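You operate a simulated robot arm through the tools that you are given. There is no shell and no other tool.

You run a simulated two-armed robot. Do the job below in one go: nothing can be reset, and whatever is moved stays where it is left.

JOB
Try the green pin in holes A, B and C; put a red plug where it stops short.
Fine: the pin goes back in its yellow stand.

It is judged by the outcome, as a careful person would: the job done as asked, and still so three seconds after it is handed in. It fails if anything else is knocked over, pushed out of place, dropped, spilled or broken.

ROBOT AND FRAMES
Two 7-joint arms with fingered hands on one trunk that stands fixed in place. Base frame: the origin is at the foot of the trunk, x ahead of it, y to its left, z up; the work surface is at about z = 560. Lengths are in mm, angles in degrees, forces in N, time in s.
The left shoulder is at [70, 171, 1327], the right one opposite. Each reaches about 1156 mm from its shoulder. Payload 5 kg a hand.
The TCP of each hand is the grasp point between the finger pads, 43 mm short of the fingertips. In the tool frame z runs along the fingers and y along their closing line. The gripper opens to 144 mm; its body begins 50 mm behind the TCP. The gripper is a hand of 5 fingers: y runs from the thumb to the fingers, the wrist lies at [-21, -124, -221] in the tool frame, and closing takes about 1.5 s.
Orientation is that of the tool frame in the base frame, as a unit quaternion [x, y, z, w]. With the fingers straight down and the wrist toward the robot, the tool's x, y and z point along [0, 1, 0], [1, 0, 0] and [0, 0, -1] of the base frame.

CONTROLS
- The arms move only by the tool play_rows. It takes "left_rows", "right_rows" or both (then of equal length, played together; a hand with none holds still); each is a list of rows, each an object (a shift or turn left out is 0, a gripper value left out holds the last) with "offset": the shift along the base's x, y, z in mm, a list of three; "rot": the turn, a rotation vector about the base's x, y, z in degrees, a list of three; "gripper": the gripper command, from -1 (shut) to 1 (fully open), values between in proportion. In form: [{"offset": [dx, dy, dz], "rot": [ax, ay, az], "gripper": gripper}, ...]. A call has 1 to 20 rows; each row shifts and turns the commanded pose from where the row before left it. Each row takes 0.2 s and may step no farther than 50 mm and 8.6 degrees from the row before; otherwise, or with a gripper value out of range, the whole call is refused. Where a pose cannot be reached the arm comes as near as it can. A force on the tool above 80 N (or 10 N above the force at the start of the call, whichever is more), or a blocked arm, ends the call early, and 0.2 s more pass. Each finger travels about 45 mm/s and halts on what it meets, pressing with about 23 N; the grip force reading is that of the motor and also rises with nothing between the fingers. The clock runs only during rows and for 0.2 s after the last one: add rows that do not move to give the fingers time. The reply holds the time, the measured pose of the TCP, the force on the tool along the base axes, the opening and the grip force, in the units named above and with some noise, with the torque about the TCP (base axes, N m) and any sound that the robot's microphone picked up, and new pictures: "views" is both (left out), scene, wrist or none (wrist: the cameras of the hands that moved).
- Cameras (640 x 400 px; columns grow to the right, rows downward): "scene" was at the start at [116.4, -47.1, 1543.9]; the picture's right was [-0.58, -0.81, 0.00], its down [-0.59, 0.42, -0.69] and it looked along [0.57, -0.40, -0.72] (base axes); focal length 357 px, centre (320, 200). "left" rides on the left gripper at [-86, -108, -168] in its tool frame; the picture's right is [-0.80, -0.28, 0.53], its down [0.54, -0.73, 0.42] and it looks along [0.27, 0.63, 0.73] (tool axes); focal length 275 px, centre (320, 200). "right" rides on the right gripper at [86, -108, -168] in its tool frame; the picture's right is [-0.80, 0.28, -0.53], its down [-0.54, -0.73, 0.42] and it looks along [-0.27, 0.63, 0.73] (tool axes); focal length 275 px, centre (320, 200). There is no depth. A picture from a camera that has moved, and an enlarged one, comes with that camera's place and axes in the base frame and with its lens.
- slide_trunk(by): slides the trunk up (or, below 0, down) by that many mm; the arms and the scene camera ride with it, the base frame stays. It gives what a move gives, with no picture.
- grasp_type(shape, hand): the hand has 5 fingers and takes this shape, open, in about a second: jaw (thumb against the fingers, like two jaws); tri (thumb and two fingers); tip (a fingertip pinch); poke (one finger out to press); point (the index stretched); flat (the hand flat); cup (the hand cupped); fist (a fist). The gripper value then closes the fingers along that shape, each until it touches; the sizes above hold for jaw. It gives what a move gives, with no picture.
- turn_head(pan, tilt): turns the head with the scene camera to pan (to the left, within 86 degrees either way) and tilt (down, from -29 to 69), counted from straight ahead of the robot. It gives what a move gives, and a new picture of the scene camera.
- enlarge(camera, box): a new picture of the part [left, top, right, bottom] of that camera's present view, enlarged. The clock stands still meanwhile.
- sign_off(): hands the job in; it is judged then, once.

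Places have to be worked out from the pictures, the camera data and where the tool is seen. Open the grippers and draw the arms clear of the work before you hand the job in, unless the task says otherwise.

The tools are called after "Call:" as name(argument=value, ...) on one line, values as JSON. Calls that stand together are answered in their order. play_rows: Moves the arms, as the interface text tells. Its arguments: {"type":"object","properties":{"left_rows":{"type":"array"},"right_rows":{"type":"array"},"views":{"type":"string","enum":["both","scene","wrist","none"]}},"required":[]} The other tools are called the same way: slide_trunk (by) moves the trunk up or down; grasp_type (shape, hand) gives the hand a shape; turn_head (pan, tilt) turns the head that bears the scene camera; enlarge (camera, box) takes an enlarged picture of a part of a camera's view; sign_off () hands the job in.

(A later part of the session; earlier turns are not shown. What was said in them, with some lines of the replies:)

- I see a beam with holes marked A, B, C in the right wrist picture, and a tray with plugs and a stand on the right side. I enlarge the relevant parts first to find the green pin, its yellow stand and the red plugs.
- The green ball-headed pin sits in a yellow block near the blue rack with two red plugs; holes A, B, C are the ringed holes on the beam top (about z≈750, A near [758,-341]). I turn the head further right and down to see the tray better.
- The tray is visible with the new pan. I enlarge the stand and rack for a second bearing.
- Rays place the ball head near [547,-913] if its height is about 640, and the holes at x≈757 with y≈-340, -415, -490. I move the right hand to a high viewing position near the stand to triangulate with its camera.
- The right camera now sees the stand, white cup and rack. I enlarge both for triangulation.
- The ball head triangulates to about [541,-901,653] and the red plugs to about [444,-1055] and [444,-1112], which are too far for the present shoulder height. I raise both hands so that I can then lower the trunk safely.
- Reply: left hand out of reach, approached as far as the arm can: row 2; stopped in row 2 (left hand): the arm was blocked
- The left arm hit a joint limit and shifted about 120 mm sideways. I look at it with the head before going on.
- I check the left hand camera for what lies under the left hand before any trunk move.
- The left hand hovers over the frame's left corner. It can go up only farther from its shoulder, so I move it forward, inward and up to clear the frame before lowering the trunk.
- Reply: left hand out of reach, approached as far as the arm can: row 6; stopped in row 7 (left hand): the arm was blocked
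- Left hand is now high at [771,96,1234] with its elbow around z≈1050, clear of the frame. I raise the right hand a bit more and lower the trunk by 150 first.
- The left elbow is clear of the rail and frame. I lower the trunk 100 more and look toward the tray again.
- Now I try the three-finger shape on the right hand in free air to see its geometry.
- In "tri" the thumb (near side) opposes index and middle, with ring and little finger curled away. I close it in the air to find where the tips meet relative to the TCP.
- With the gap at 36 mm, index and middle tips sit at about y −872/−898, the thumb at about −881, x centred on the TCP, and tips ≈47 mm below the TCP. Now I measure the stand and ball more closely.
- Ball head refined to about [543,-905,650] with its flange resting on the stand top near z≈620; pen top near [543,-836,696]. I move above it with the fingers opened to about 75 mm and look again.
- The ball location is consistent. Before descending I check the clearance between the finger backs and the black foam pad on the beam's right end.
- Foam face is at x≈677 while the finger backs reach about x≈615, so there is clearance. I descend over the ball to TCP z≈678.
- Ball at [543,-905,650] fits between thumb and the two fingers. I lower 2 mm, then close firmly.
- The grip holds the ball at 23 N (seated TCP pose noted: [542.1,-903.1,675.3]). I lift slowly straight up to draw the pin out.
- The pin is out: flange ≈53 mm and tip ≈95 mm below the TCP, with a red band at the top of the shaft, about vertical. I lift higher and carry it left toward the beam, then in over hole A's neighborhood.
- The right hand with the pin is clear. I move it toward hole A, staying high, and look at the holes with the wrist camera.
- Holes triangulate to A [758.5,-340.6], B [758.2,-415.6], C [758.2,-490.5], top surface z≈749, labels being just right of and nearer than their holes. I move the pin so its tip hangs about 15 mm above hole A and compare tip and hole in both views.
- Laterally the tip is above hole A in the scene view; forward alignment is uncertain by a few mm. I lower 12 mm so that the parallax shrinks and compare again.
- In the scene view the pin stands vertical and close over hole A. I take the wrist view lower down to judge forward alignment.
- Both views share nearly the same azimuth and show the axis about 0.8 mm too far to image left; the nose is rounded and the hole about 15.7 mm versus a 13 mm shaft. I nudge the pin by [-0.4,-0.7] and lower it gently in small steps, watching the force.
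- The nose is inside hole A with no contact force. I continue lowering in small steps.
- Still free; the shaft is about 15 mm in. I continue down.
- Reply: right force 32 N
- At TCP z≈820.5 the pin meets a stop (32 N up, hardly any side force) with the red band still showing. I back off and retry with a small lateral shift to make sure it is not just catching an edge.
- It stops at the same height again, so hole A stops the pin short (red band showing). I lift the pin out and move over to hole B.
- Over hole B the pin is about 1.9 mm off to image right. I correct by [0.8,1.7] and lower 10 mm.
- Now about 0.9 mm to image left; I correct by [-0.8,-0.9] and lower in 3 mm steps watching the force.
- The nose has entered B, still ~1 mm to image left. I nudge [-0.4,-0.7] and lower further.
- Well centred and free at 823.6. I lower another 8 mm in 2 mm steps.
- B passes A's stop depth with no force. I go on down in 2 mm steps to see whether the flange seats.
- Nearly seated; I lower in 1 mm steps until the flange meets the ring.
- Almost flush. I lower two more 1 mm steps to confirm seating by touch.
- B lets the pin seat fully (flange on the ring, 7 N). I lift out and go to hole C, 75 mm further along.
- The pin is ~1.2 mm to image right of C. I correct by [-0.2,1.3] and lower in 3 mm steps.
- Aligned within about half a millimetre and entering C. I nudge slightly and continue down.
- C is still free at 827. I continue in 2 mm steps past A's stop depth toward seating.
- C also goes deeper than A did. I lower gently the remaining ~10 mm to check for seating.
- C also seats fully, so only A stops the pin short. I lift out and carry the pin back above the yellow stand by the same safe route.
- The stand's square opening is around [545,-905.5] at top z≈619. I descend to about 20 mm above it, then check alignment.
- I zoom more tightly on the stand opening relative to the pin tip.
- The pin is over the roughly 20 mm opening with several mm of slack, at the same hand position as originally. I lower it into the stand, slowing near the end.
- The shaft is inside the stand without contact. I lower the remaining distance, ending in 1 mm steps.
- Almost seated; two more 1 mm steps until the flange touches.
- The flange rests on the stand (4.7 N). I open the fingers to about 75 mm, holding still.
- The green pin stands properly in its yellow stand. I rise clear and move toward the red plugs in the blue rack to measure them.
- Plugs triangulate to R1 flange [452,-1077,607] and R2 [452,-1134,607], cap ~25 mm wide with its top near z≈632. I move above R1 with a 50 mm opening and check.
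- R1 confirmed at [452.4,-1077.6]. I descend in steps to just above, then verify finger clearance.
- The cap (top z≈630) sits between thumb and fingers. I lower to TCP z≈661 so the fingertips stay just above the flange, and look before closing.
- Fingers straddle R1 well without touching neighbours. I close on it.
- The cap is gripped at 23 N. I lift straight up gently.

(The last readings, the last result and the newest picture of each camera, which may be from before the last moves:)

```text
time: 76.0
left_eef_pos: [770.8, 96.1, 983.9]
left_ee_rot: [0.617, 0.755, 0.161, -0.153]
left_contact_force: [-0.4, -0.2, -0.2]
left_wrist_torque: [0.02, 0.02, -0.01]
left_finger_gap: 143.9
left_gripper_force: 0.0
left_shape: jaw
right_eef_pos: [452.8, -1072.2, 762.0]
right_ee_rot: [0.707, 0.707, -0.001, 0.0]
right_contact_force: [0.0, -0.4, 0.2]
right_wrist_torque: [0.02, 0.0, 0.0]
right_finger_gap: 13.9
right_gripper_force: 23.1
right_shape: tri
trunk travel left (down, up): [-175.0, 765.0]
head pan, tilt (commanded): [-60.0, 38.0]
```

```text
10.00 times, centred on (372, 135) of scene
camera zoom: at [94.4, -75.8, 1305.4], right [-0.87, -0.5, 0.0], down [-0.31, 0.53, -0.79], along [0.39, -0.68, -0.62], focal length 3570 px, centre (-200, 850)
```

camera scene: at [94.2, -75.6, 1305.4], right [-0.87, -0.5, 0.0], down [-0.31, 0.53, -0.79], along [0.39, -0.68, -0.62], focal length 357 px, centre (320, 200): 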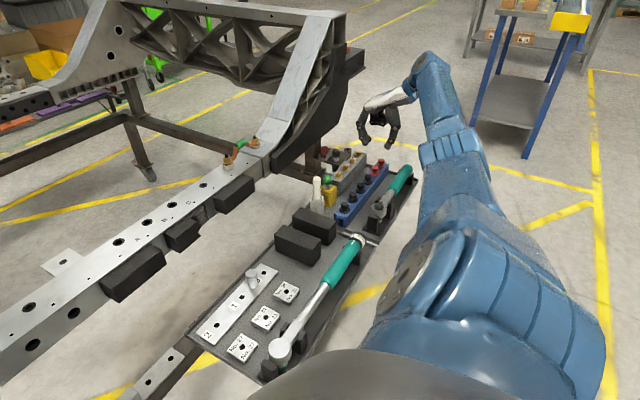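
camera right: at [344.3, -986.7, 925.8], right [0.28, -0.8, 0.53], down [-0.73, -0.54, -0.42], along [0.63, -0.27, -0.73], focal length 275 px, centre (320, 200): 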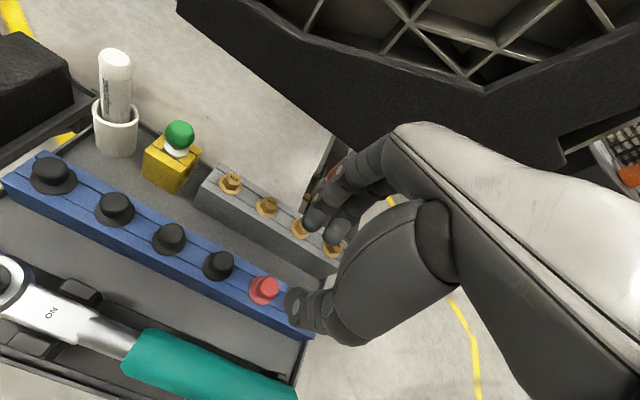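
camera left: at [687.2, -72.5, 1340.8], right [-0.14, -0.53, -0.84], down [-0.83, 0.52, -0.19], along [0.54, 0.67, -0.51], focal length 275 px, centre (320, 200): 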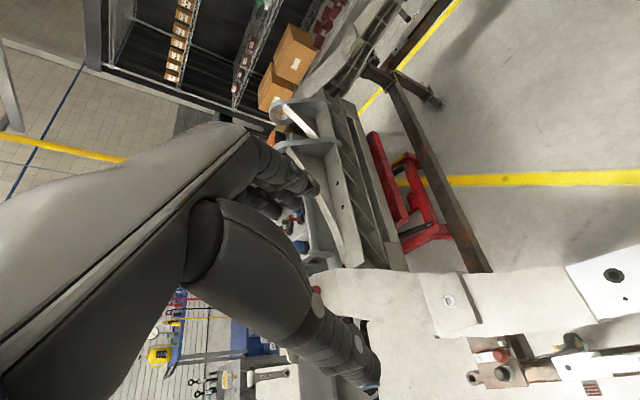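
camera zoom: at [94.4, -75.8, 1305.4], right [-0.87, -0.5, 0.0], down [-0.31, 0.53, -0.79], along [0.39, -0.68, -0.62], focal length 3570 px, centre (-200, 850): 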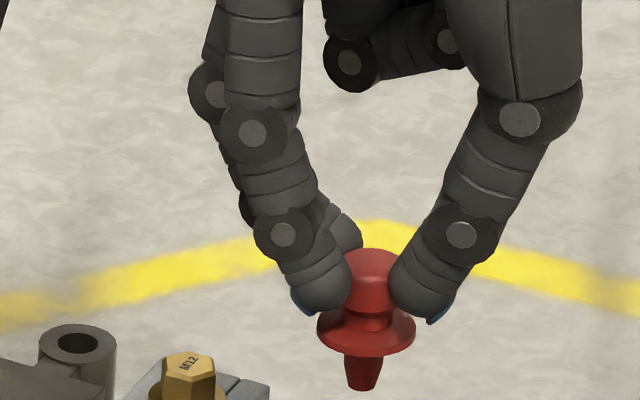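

The red plug is held upright: flange ≈55 mm and stem tip ≈76 mm below the TCP. I lift it higher and carry it back toward hole A along the safe route.

Call:
play_rows(right_rows=[{"offset": [0, 0, 36], "gripper": -1}, {"offset": [0, 0, 36]}, {"offset": [0, 0, 36]}, {"offset": [0, 0, 36]}, {"offset": [5, 43, 0]}, {"offset": [5, 43, 0]}, {"offset": [5, 43, 0]}, {"offset": [5, 43, 0]}, {"offset": [5, 43, 0]}, {"offset": [5, 43, 0]}, {"offset": [5, 43, 0]}, {"offset": [5, 43, 0]}, {"offset": [5, 43, 0]}, {"offset": [5, 43, 0]}, {"offset": [5, 43, 0]}, {"offset": [5, 43, 0]}, {"offset": [5, 43, 0]}, {"offset": [5, 43, 0]}, {"offset": [5, 43, 0]}, {"offset": [5, 43, 0]}], views="none")

Call:
turn_head(pan=-30, tilt=38)

```text
time: 80.2
left_eef_pos: [770.6, 96.0, 982.8]
left_ee_rot: [0.617, 0.755, 0.159, -0.154]
left_contact_force: [-0.1, 1.1, -0.4]
left_wrist_torque: [-0.02, 0.02, 0.05]
left_finger_gap: 143.7
left_gripper_force: 0.1
left_shape: jaw
right_eef_pos: [531.8, -385.3, 908.1]
right_ee_rot: [0.707, 0.707, -0.001, -0.001]
right_contact_force: [-0.5, 0.1, -0.5]
right_wrist_torque: [0.0, 0.0, 0.01]
right_finger_gap: 13.5
right_gripper_force: 22.5
right_shape: tri
trunk travel left (down, up): [-175.0, 765.0]
head pan, tilt (commanded): [-60.0, 38.0]
```

```text
time: 81.1
left_eef_pos: [769.3, 96.3, 983.6]
left_ee_rot: [0.617, 0.755, 0.159, -0.153]
left_contact_force: [1.4, 0.0, 0.4]
left_wrist_torque: [0.01, 0.01, -0.01]
left_finger_gap: 143.8
left_gripper_force: 0.1
left_shape: jaw
right_eef_pos: [532.2, -387.4, 907.8]
right_ee_rot: [0.707, 0.707, 0.0, 0.0]
right_contact_force: [-0.7, 0.6, 0.4]
right_wrist_torque: [0.04, -0.03, 0.01]
right_finger_gap: 13.5
right_gripper_force: 23.1
right_shape: tri
trunk travel left (down, up): [-175.0, 765.0]
head pan, tilt (commanded): [-30.0, 38.0]
camera scene: at [125.6, -43.6, 1305.5], right [-0.5, -0.87, 0.0], down [-0.53, 0.31, -0.79], along [0.68, -0.39, -0.62], focal length 357 px, centre (320, 200)
```

scene: 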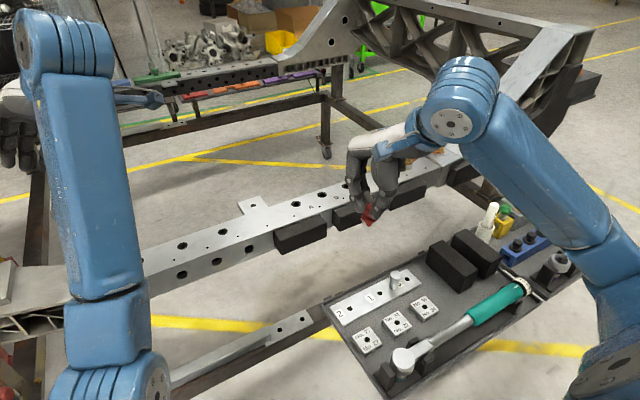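

I move the plug above hole A, stopping with the stem about 20 mm over the surface, and check alignment.

Call:
play_rows(right_rows=[{"offset": [37.4, 8.2, 0], "gripper": -1}, {"offset": [37.4, 8.2, 0]}, {"offset": [37.4, 8.2, 0]}, {"offset": [37.4, 8.2, 0]}, {"offset": [37.4, 8.3, 0]}, {"offset": [37.5, 8.3, 0]}, {"offset": [0, 0, -25]}, {"offset": [0, 0, -25]}, {"offset": [0, 0, -13]}, {"offset": [0, 0, 0]}, {"offset": [0, 0, 0]}], views="none")

Call:
enlarge(camera="scene", box=[264, 165, 328, 205])

Call:
enlarge(camera="right", box=[230, 220, 342, 290])

```text
time: 83.5
left_eef_pos: [769.4, 94.8, 984.0]
left_ee_rot: [0.617, 0.755, 0.16, -0.153]
left_contact_force: [0.4, 1.0, 0.3]
left_wrist_torque: [-0.01, 0.0, 0.0]
left_finger_gap: 143.9
left_gripper_force: 0.1
left_shape: jaw
right_eef_pos: [758.9, -336.8, 844.2]
right_ee_rot: [0.707, 0.707, 0.0, -0.001]
right_contact_force: [0.1, -0.6, -0.2]
right_wrist_torque: [0.0, 0.01, 0.03]
right_finger_gap: 13.6
right_gripper_force: 23.3
right_shape: tri
trunk travel left (down, up): [-175.0, 765.0]
head pan, tilt (commanded): [-30.0, 38.0]
```

```text
10.00 times, centred on (296, 185) of scene
camera zoom: at [125.7, -43.6, 1305.5], right [-0.5, -0.87, 0.0], down [-0.53, 0.31, -0.79], along [0.68, -0.39, -0.62], focal length 3570 px, centre (560, 350)
```

zoom: 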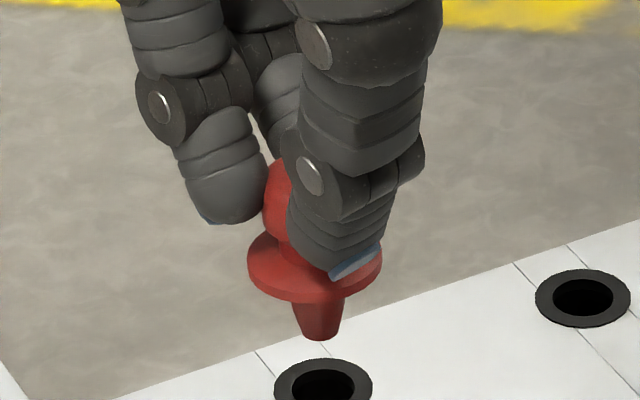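

```text
5.71 times, centred on (286, 255) of right
camera zoom: at [649.3, -249.9, 1011.2], right [0.28, -0.8, 0.53], down [-0.73, -0.54, -0.42], along [0.63, -0.27, -0.73], focal length 1573 px, centre (514, -114)
```

zoom: 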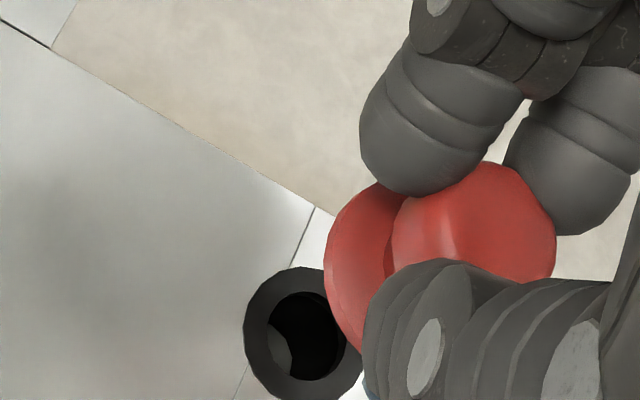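

The stem is within ~0.5 mm laterally over hole A. I adjust [-0.5,-0.5] and lower 16 mm.

Call:
play_rows(right_rows=[{"offset": [-0.5, -0.5, -4]}, {"offset": [0, 0, -4]}, {"offset": [0, 0, -4]}, {"offset": [0, 0, -4]}, {"offset": [0, 0, 0]}, {"offset": [0, 0, 0]}], views="none")

Call:
enlarge(camera="scene", box=[264, 170, 328, 210])

Call:
enlarge(camera="right", box=[230, 220, 342, 290])

```text
time: 84.9
left_eef_pos: [770.5, 95.0, 981.7]
left_ee_rot: [0.617, 0.755, 0.16, -0.153]
left_contact_force: [-1.1, 0.3, 0.3]
left_wrist_torque: [0.01, -0.01, 0.0]
left_finger_gap: 143.7
left_gripper_force: 0.1
left_shape: jaw
right_eef_pos: [756.3, -337.0, 829.5]
right_ee_rot: [0.707, 0.707, 0.0, 0.0]
right_contact_force: [0.0, 0.6, -0.4]
right_wrist_torque: [0.01, -0.02, 0.0]
right_finger_gap: 13.7
right_gripper_force: 23.4
right_shape: tri
trunk travel left (down, up): [-175.0, 765.0]
head pan, tilt (commanded): [-30.0, 38.0]
```

```text
10.00 times, centred on (296, 190) of scene
camera zoom: at [125.7, -43.5, 1305.5], right [-0.5, -0.87, 0.0], down [-0.53, 0.31, -0.79], along [0.68, -0.39, -0.62], focal length 3570 px, centre (560, 300)
```

zoom: 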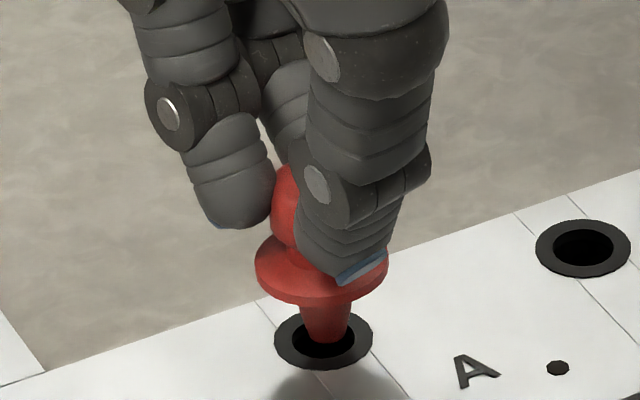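

```text
5.71 times, centred on (286, 255) of right
camera zoom: at [647.9, -250.4, 995.6], right [0.28, -0.8, 0.53], down [-0.73, -0.54, -0.42], along [0.63, -0.27, -0.73], focal length 1573 px, centre (514, -114)
```

zoom: 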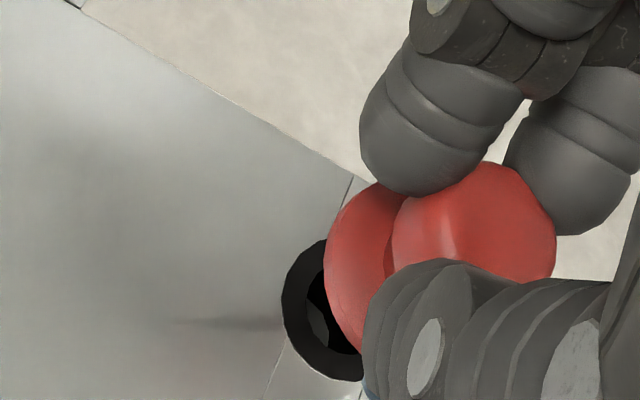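

Stem tip is entering hole A, well centred. I lower on in 3 mm steps.

Call:
play_rows(right_rows=[{"offset": [0.2, 0.3, -3]}, {"offset": [0, 0, -3]}, {"offset": [0, 0, -3]}, {"offset": [0, 0, -3]}, {"offset": [0, 0, 0]}, {"offset": [0, 0, 0]}], views="none")

Call:
enlarge(camera="scene", box=[264, 170, 328, 210])

```text
time: 86.3
left_eef_pos: [770.8, 96.6, 984.4]
left_ee_rot: [0.617, 0.755, 0.16, -0.153]
left_contact_force: [0.8, 0.2, 0.0]
left_wrist_torque: [-0.04, 0.04, 0.0]
left_finger_gap: 143.6
left_gripper_force: 0.1
left_shape: jaw
right_eef_pos: [756.3, -336.5, 816.1]
right_ee_rot: [0.707, 0.707, 0.0, -0.001]
right_contact_force: [0.2, -0.4, -0.6]
right_wrist_torque: [-0.02, 0.03, 0.0]
right_finger_gap: 13.5
right_gripper_force: 22.8
right_shape: tri
trunk travel left (down, up): [-175.0, 765.0]
head pan, tilt (commanded): [-30.0, 38.0]
```

```text
10.00 times, centred on (296, 190) of scene
camera zoom: at [125.7, -43.5, 1305.5], right [-0.5, -0.87, 0.0], down [-0.53, 0.31, -0.79], along [0.68, -0.39, -0.62], focal length 3570 px, centre (560, 300)
```

zoom: 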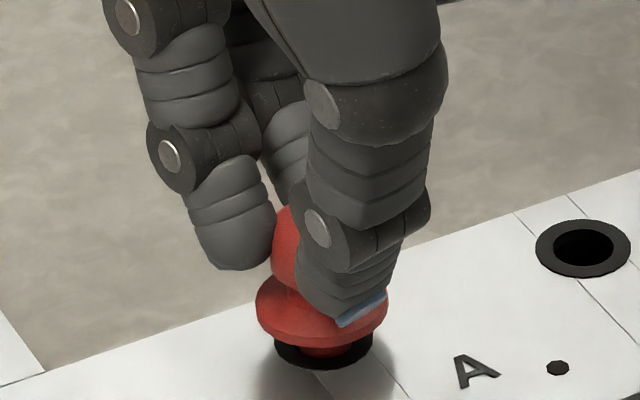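

About 7 mm remain with no force. I lower on in small steps until the flange meets the ring.

Call:
play_rows(right_rows=[{"offset": [0, 0, -2]}, {"offset": [0, 0, -2]}, {"offset": [0, 0, -1]}, {"offset": [0, 0, -1]}, {"offset": [0, 0, -1]}, {"offset": [0, 0, 0]}], views="none")

Call:
enlarge(camera="scene", box=[264, 170, 328, 210])

```text
time: 87.7
left_eef_pos: [770.0, 95.1, 982.2]
left_ee_rot: [0.618, 0.755, 0.16, -0.154]
left_contact_force: [-0.1, -0.1, -0.2]
left_wrist_torque: [-0.02, 0.0, 0.01]
left_finger_gap: 144.1
left_gripper_force: 0.1
left_shape: jaw
right_eef_pos: [755.7, -336.8, 809.1]
right_ee_rot: [0.707, 0.707, -0.001, 0.0]
right_contact_force: [-0.1, 0.4, -0.5]
right_wrist_torque: [0.0, 0.03, -0.01]
right_finger_gap: 13.4
right_gripper_force: 22.9
right_shape: tri
trunk travel left (down, up): [-175.0, 765.0]
head pan, tilt (commanded): [-30.0, 38.0]
```

```text
10.00 times, centred on (296, 190) of scene
camera zoom: at [125.7, -43.5, 1305.5], right [-0.5, -0.87, 0.0], down [-0.53, 0.31, -0.79], along [0.68, -0.39, -0.62], focal length 3570 px, centre (560, 300)
```

zoom: 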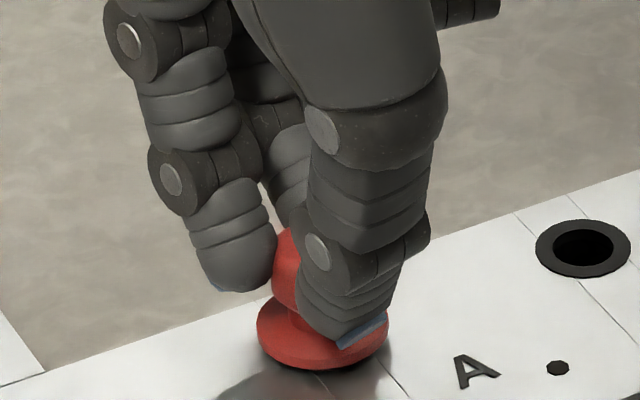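

The flange nearly covers the ring. I go down in 1 mm steps to feel the seat.

Call:
play_rows(right_rows=[{"offset": [0, 0, -1]}, {"offset": [0, 0, -1]}, {"offset": [0, 0, -1]}, {"offset": [0, 0, 0]}], views="none")

Call:
enlarge(camera="scene", box=[264, 170, 328, 210])

```text
time: 88.7
left_eef_pos: [768.3, 96.7, 984.2]
left_ee_rot: [0.617, 0.755, 0.16, -0.153]
left_contact_force: [-1.0, 0.6, 0.2]
left_wrist_torque: [-0.01, -0.02, 0.0]
left_finger_gap: 143.9
left_gripper_force: 0.1
left_shape: jaw
right_eef_pos: [755.2, -336.6, 808.2]
right_ee_rot: [0.707, 0.707, 0.001, 0.001]
right_contact_force: [-3.7, 1.0, 8.8]
right_wrist_torque: [-0.01, 0.12, 0.01]
right_finger_gap: 13.7
right_gripper_force: 22.8
right_shape: tri
trunk travel left (down, up): [-175.0, 765.0]
head pan, tilt (commanded): [-30.0, 38.0]
```

```text
10.00 times, centred on (296, 190) of scene
camera zoom: at [124.4, -43.0, 1305.7], right [-0.5, -0.87, 0.0], down [-0.53, 0.31, -0.79], along [0.68, -0.39, -0.62], focal length 3570 px, centre (560, 300)
```

zoom: 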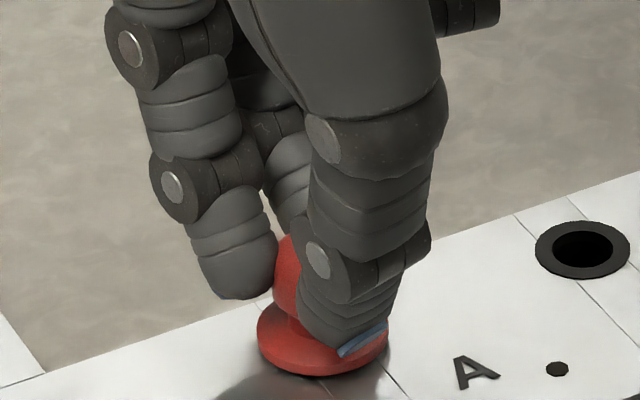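

Contact at TCP 808 (8.8 N), about where the flange should seat. I check both views for a gap.

Call:
enlarge(camera="scene", box=[280, 190, 312, 210])

Call:
enlarge(camera="right", box=[240, 220, 352, 290])

```text
16.00 times, centred on (296, 200) of scene
camera zoom: at [124.4, -43.0, 1305.7], right [-0.5, -0.87, 0.0], down [-0.53, 0.31, -0.79], along [0.68, -0.39, -0.62], focal length 5712 px, centre (704, 200)
```

zoom: 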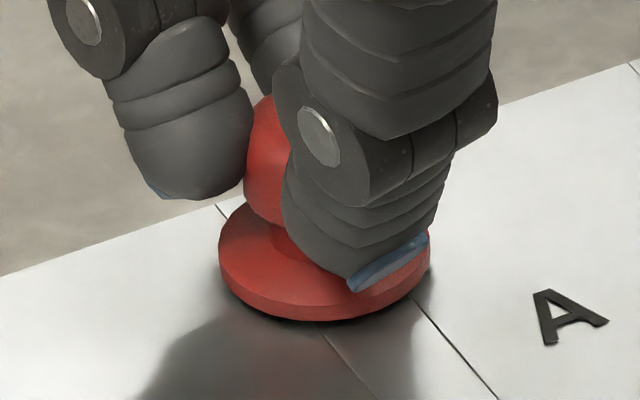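

```text
5.71 times, centred on (296, 255) of right
camera zoom: at [647.3, -249.5, 974.7], right [0.28, -0.8, 0.53], down [-0.73, -0.54, -0.42], along [0.63, -0.27, -0.73], focal length 1573 px, centre (457, -114)
```

zoom: 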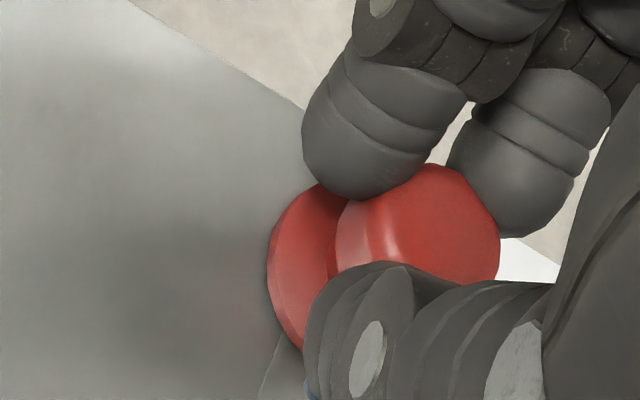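

The flange lies flat over the ring. I press gently a bit more to make sure, then open the fingers.

Call:
play_rows(right_rows=[{"offset": [0.3, 0, -1]}, {"offset": [0, 0, -1]}, {"offset": [0, 0, 0]}], views="none")

Call:
play_rows(right_rows=[{"offset": [0, 0, 1.5]}, {"offset": [0, 0, 1]}, {"gripper": -0.85}, {"gripper": -0.7}, {"gripper": -0.55}, {"gripper": -0.4}, {"gripper": -0.3}, {"gripper": -0.3}, {"gripper": -0.3}], views="none")

Call:
enlarge(camera="scene", box=[264, 170, 328, 210])

Call:
enlarge(camera="right", box=[230, 200, 390, 300])

```text
time: 89.5
left_eef_pos: [768.0, 96.5, 984.0]
left_ee_rot: [0.616, 0.756, 0.16, -0.153]
left_contact_force: [-0.6, 0.2, -0.7]
left_wrist_torque: [-0.02, 0.02, -0.03]
left_finger_gap: 143.9
left_gripper_force: 0.1
left_shape: jaw
right_eef_pos: [755.5, -335.9, 807.1]
right_ee_rot: [0.708, 0.706, 0.001, 0.001]
right_contact_force: [-1.4, -0.1, 19.4]
right_wrist_torque: [-0.05, 0.0, 0.0]
right_finger_gap: 14.3
right_gripper_force: 22.3
right_shape: tri
trunk travel left (down, up): [-175.0, 765.0]
head pan, tilt (commanded): [-30.0, 38.0]
```

```text
time: 91.5
left_eef_pos: [770.5, 95.9, 983.4]
left_ee_rot: [0.617, 0.755, 0.16, -0.154]
left_contact_force: [-0.5, 0.4, -0.5]
left_wrist_torque: [0.02, 0.01, 0.02]
left_finger_gap: 143.8
left_gripper_force: 0.0
left_shape: jaw
right_eef_pos: [755.4, -337.8, 806.3]
right_ee_rot: [0.707, 0.707, 0.0, 0.0]
right_contact_force: [-0.2, -0.4, -0.3]
right_wrist_torque: [-0.04, 0.04, -0.02]
right_finger_gap: 49.8
right_gripper_force: 0.1
right_shape: tri
trunk travel left (down, up): [-175.0, 765.0]
head pan, tilt (commanded): [-30.0, 38.0]
```

```text
10.00 times, centred on (296, 190) of scene
camera zoom: at [125.8, -43.5, 1305.5], right [-0.5, -0.87, 0.0], down [-0.53, 0.31, -0.79], along [0.68, -0.39, -0.62], focal length 3570 px, centre (560, 300)
```

zoom: 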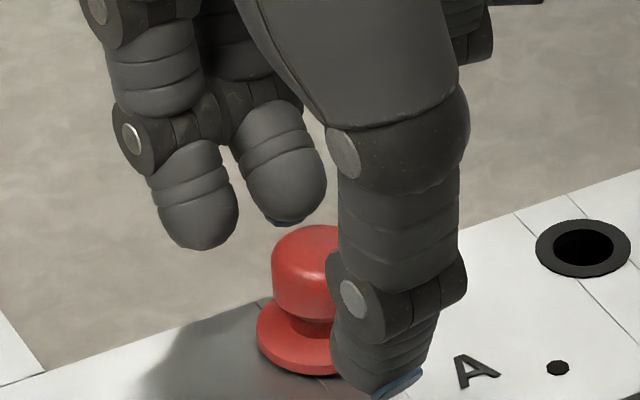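

```text
4.00 times, centred on (310, 250) of right
camera zoom: at [648.2, -250.0, 973.6], right [0.28, -0.8, 0.53], down [-0.73, -0.54, -0.42], along [0.63, -0.27, -0.73], focal length 1101 px, centre (360, 0)
```

zoom: 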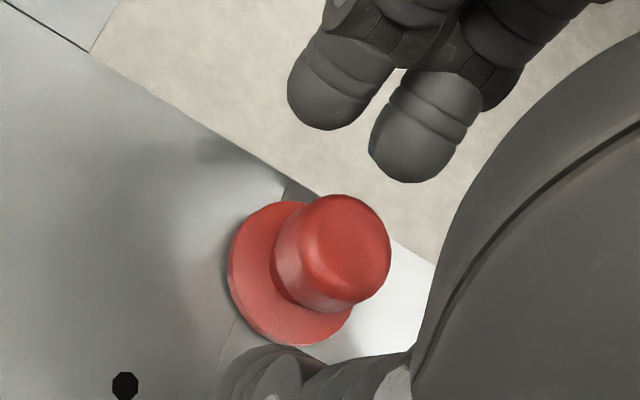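

The red plug stays seated upright in hole A. I rise straight up and draw the right arm back.

Call:
play_rows(right_rows=[{"offset": [0, 0, 15]}, {"offset": [0, 0, 30], "gripper": 0}, {"offset": [0, 0, 40]}, {"offset": [0, 0, 40]}, {"offset": [0, 0, 40]}, {"offset": [-40, -10, 0], "gripper": 1}, {"offset": [-40, -25, 0]}, {"offset": [-40, -25, 0]}, {"offset": [-40, -25, 0]}, {"offset": [-40, -25, 0]}, {"offset": [-40, -25, 0]}, {"offset": [0, 0, 0]}], views="scene")

Call:
enlarge(camera="scene", box=[260, 150, 420, 250])

Call:
enlarge(camera="scene", box=[440, 180, 600, 280])

```text
time: 94.1
left_eef_pos: [770.8, 96.0, 983.2]
left_ee_rot: [0.616, 0.756, 0.16, -0.153]
left_contact_force: [0.6, 0.4, 0.2]
left_wrist_torque: [0.02, 0.03, 0.03]
left_finger_gap: 143.8
left_gripper_force: 0.1
left_shape: jaw
right_eef_pos: [517.2, -468.7, 970.9]
right_ee_rot: [0.707, 0.707, -0.001, -0.001]
right_contact_force: [0.1, -0.1, -0.2]
right_wrist_torque: [-0.03, -0.01, -0.02]
right_finger_gap: 143.6
right_gripper_force: 0.1
right_shape: tri
trunk travel left (down, up): [-175.0, 765.0]
head pan, tilt (commanded): [-30.0, 38.0]
camera scene: at [126.5, -43.0, 1305.4], right [-0.5, -0.87, 0.0], down [-0.53, 0.31, -0.79], along [0.68, -0.39, -0.62], focal length 357 px, centre (320, 200)
```

scene: 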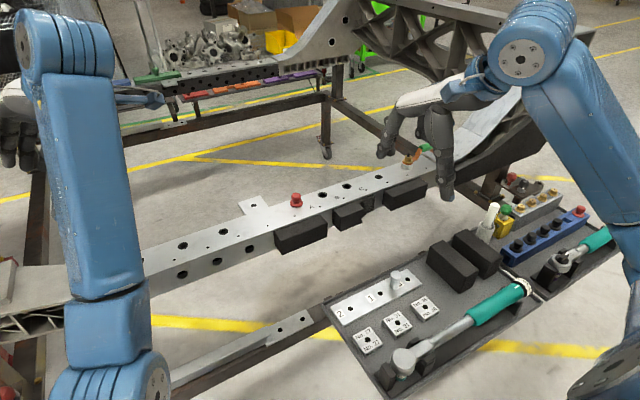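

```text
4.00 times, centred on (340, 200) of scene
camera zoom: at [126.5, -43.0, 1305.4], right [-0.5, -0.87, 0.0], down [-0.53, 0.31, -0.79], along [0.68, -0.39, -0.62], focal length 1428 px, centre (240, 200)
```

zoom: 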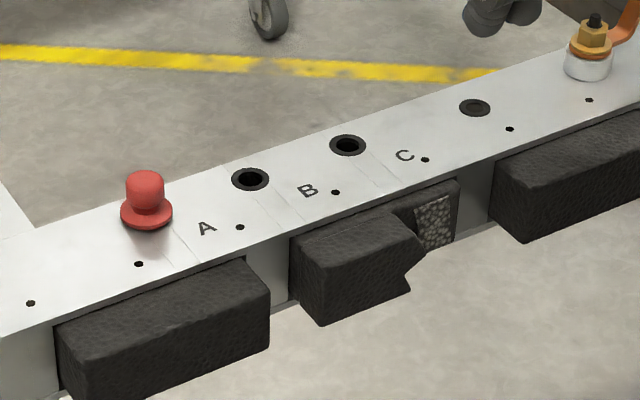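

```text
4.00 times, centred on (520, 230) of scene
camera zoom: at [126.5, -43.0, 1305.4], right [-0.5, -0.87, 0.0], down [-0.53, 0.31, -0.79], along [0.68, -0.39, -0.62], focal length 1428 px, centre (-480, 80)
```

zoom: 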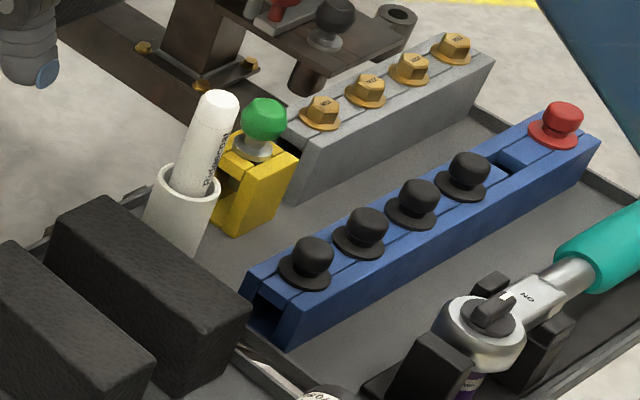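

The plug is seated in A, the green pin stands in its yellow stand, everything else is in place. I raise the trunk back by 250 mm so both open hands are well clear of the work.

Call:
slide_trunk(by=200)

Call:
turn_head(pan=-40, tilt=45)

Call:
enlarge(camera="scene", box=[160, 120, 480, 320])

```text
time: 96.3
left_eef_pos: [770.5, 95.6, 1183.2]
left_ee_rot: [0.617, 0.755, 0.16, -0.153]
left_contact_force: [0.1, 0.6, -0.3]
left_wrist_torque: [0.01, 0.0, 0.0]
left_finger_gap: 143.8
left_gripper_force: 0.1
left_shape: jaw
right_eef_pos: [517.6, -469.8, 1171.3]
right_ee_rot: [0.707, 0.707, 0.001, -0.001]
right_contact_force: [0.0, -0.5, 0.1]
right_wrist_torque: [-0.04, 0.01, -0.03]
right_finger_gap: 143.9
right_gripper_force: 0.0
right_shape: tri
trunk travel left (down, up): [-375.0, 565.0]
head pan, tilt (commanded): [-30.0, 38.0]
```

```text
time: 97.0
left_eef_pos: [771.1, 95.6, 1183.7]
left_ee_rot: [0.617, 0.755, 0.16, -0.153]
left_contact_force: [-0.6, 0.1, 0.0]
left_wrist_torque: [-0.03, 0.04, -0.01]
left_finger_gap: 144.1
left_gripper_force: 0.1
left_shape: jaw
right_eef_pos: [517.1, -469.9, 1171.3]
right_ee_rot: [0.708, 0.707, 0.0, 0.0]
right_contact_force: [-0.1, 0.3, 1.0]
right_wrist_torque: [0.0, -0.02, -0.02]
right_finger_gap: 143.9
right_gripper_force: 0.1
right_shape: tri
trunk travel left (down, up): [-375.0, 565.0]
head pan, tilt (commanded): [-40.0, 45.0]
camera scene: at [113.3, -52.6, 1495.3], right [-0.64, -0.77, 0.0], down [-0.54, 0.45, -0.71], along [0.54, -0.45, -0.71], focal length 357 px, centre (320, 200)
```

scene: 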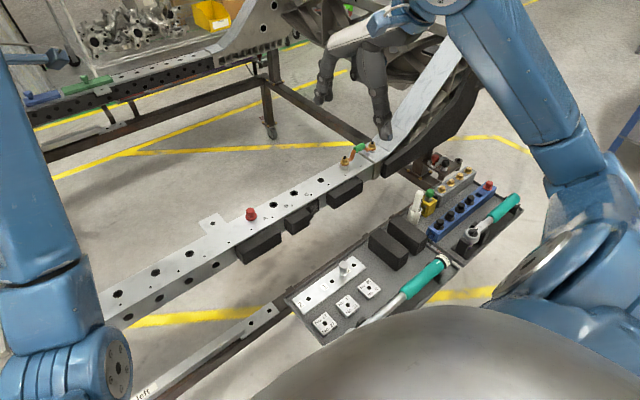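

```text
2.00 times, centred on (320, 220) of scene
camera zoom: at [113.3, -52.6, 1495.3], right [-0.64, -0.77, 0.0], down [-0.54, 0.45, -0.71], along [0.54, -0.45, -0.71], focal length 714 px, centre (320, 160)
```

zoom: 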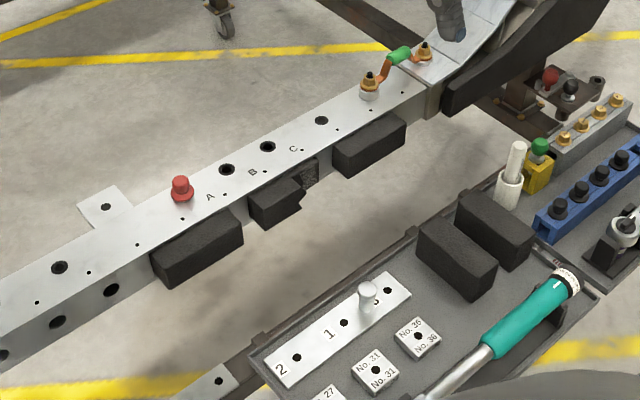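

The red plug sits in hole A, holes B and C are free, the green pin is back in its yellow stand, nothing else moved, and both hands are open and high above the work. I hand the job in.

Call:
sign_off()

```text
The job is handed in.
```

I tried the green pin in all three holes. It stopped short only in A, so A now has a red plug.

| Hole | Result | Left as |
|---|---|---|
| A | Stopped short twice at the same depth, the second time shifted about 1 mm sideways, with the red band still showing | Red plug seated, flange flat on the ring |
| B | Went fully in, flange on the ring | Empty |
| C | Went fully in, flange on the ring | Empty |

The pin is back upright in its yellow stand, and one red plug is left in the blue rack. In the last pictures nothing else looked disturbed. Both hands are open and raised clear of the work. I also lowered the trunk to reach the plugs, and it ended about 50 mm below where it started.
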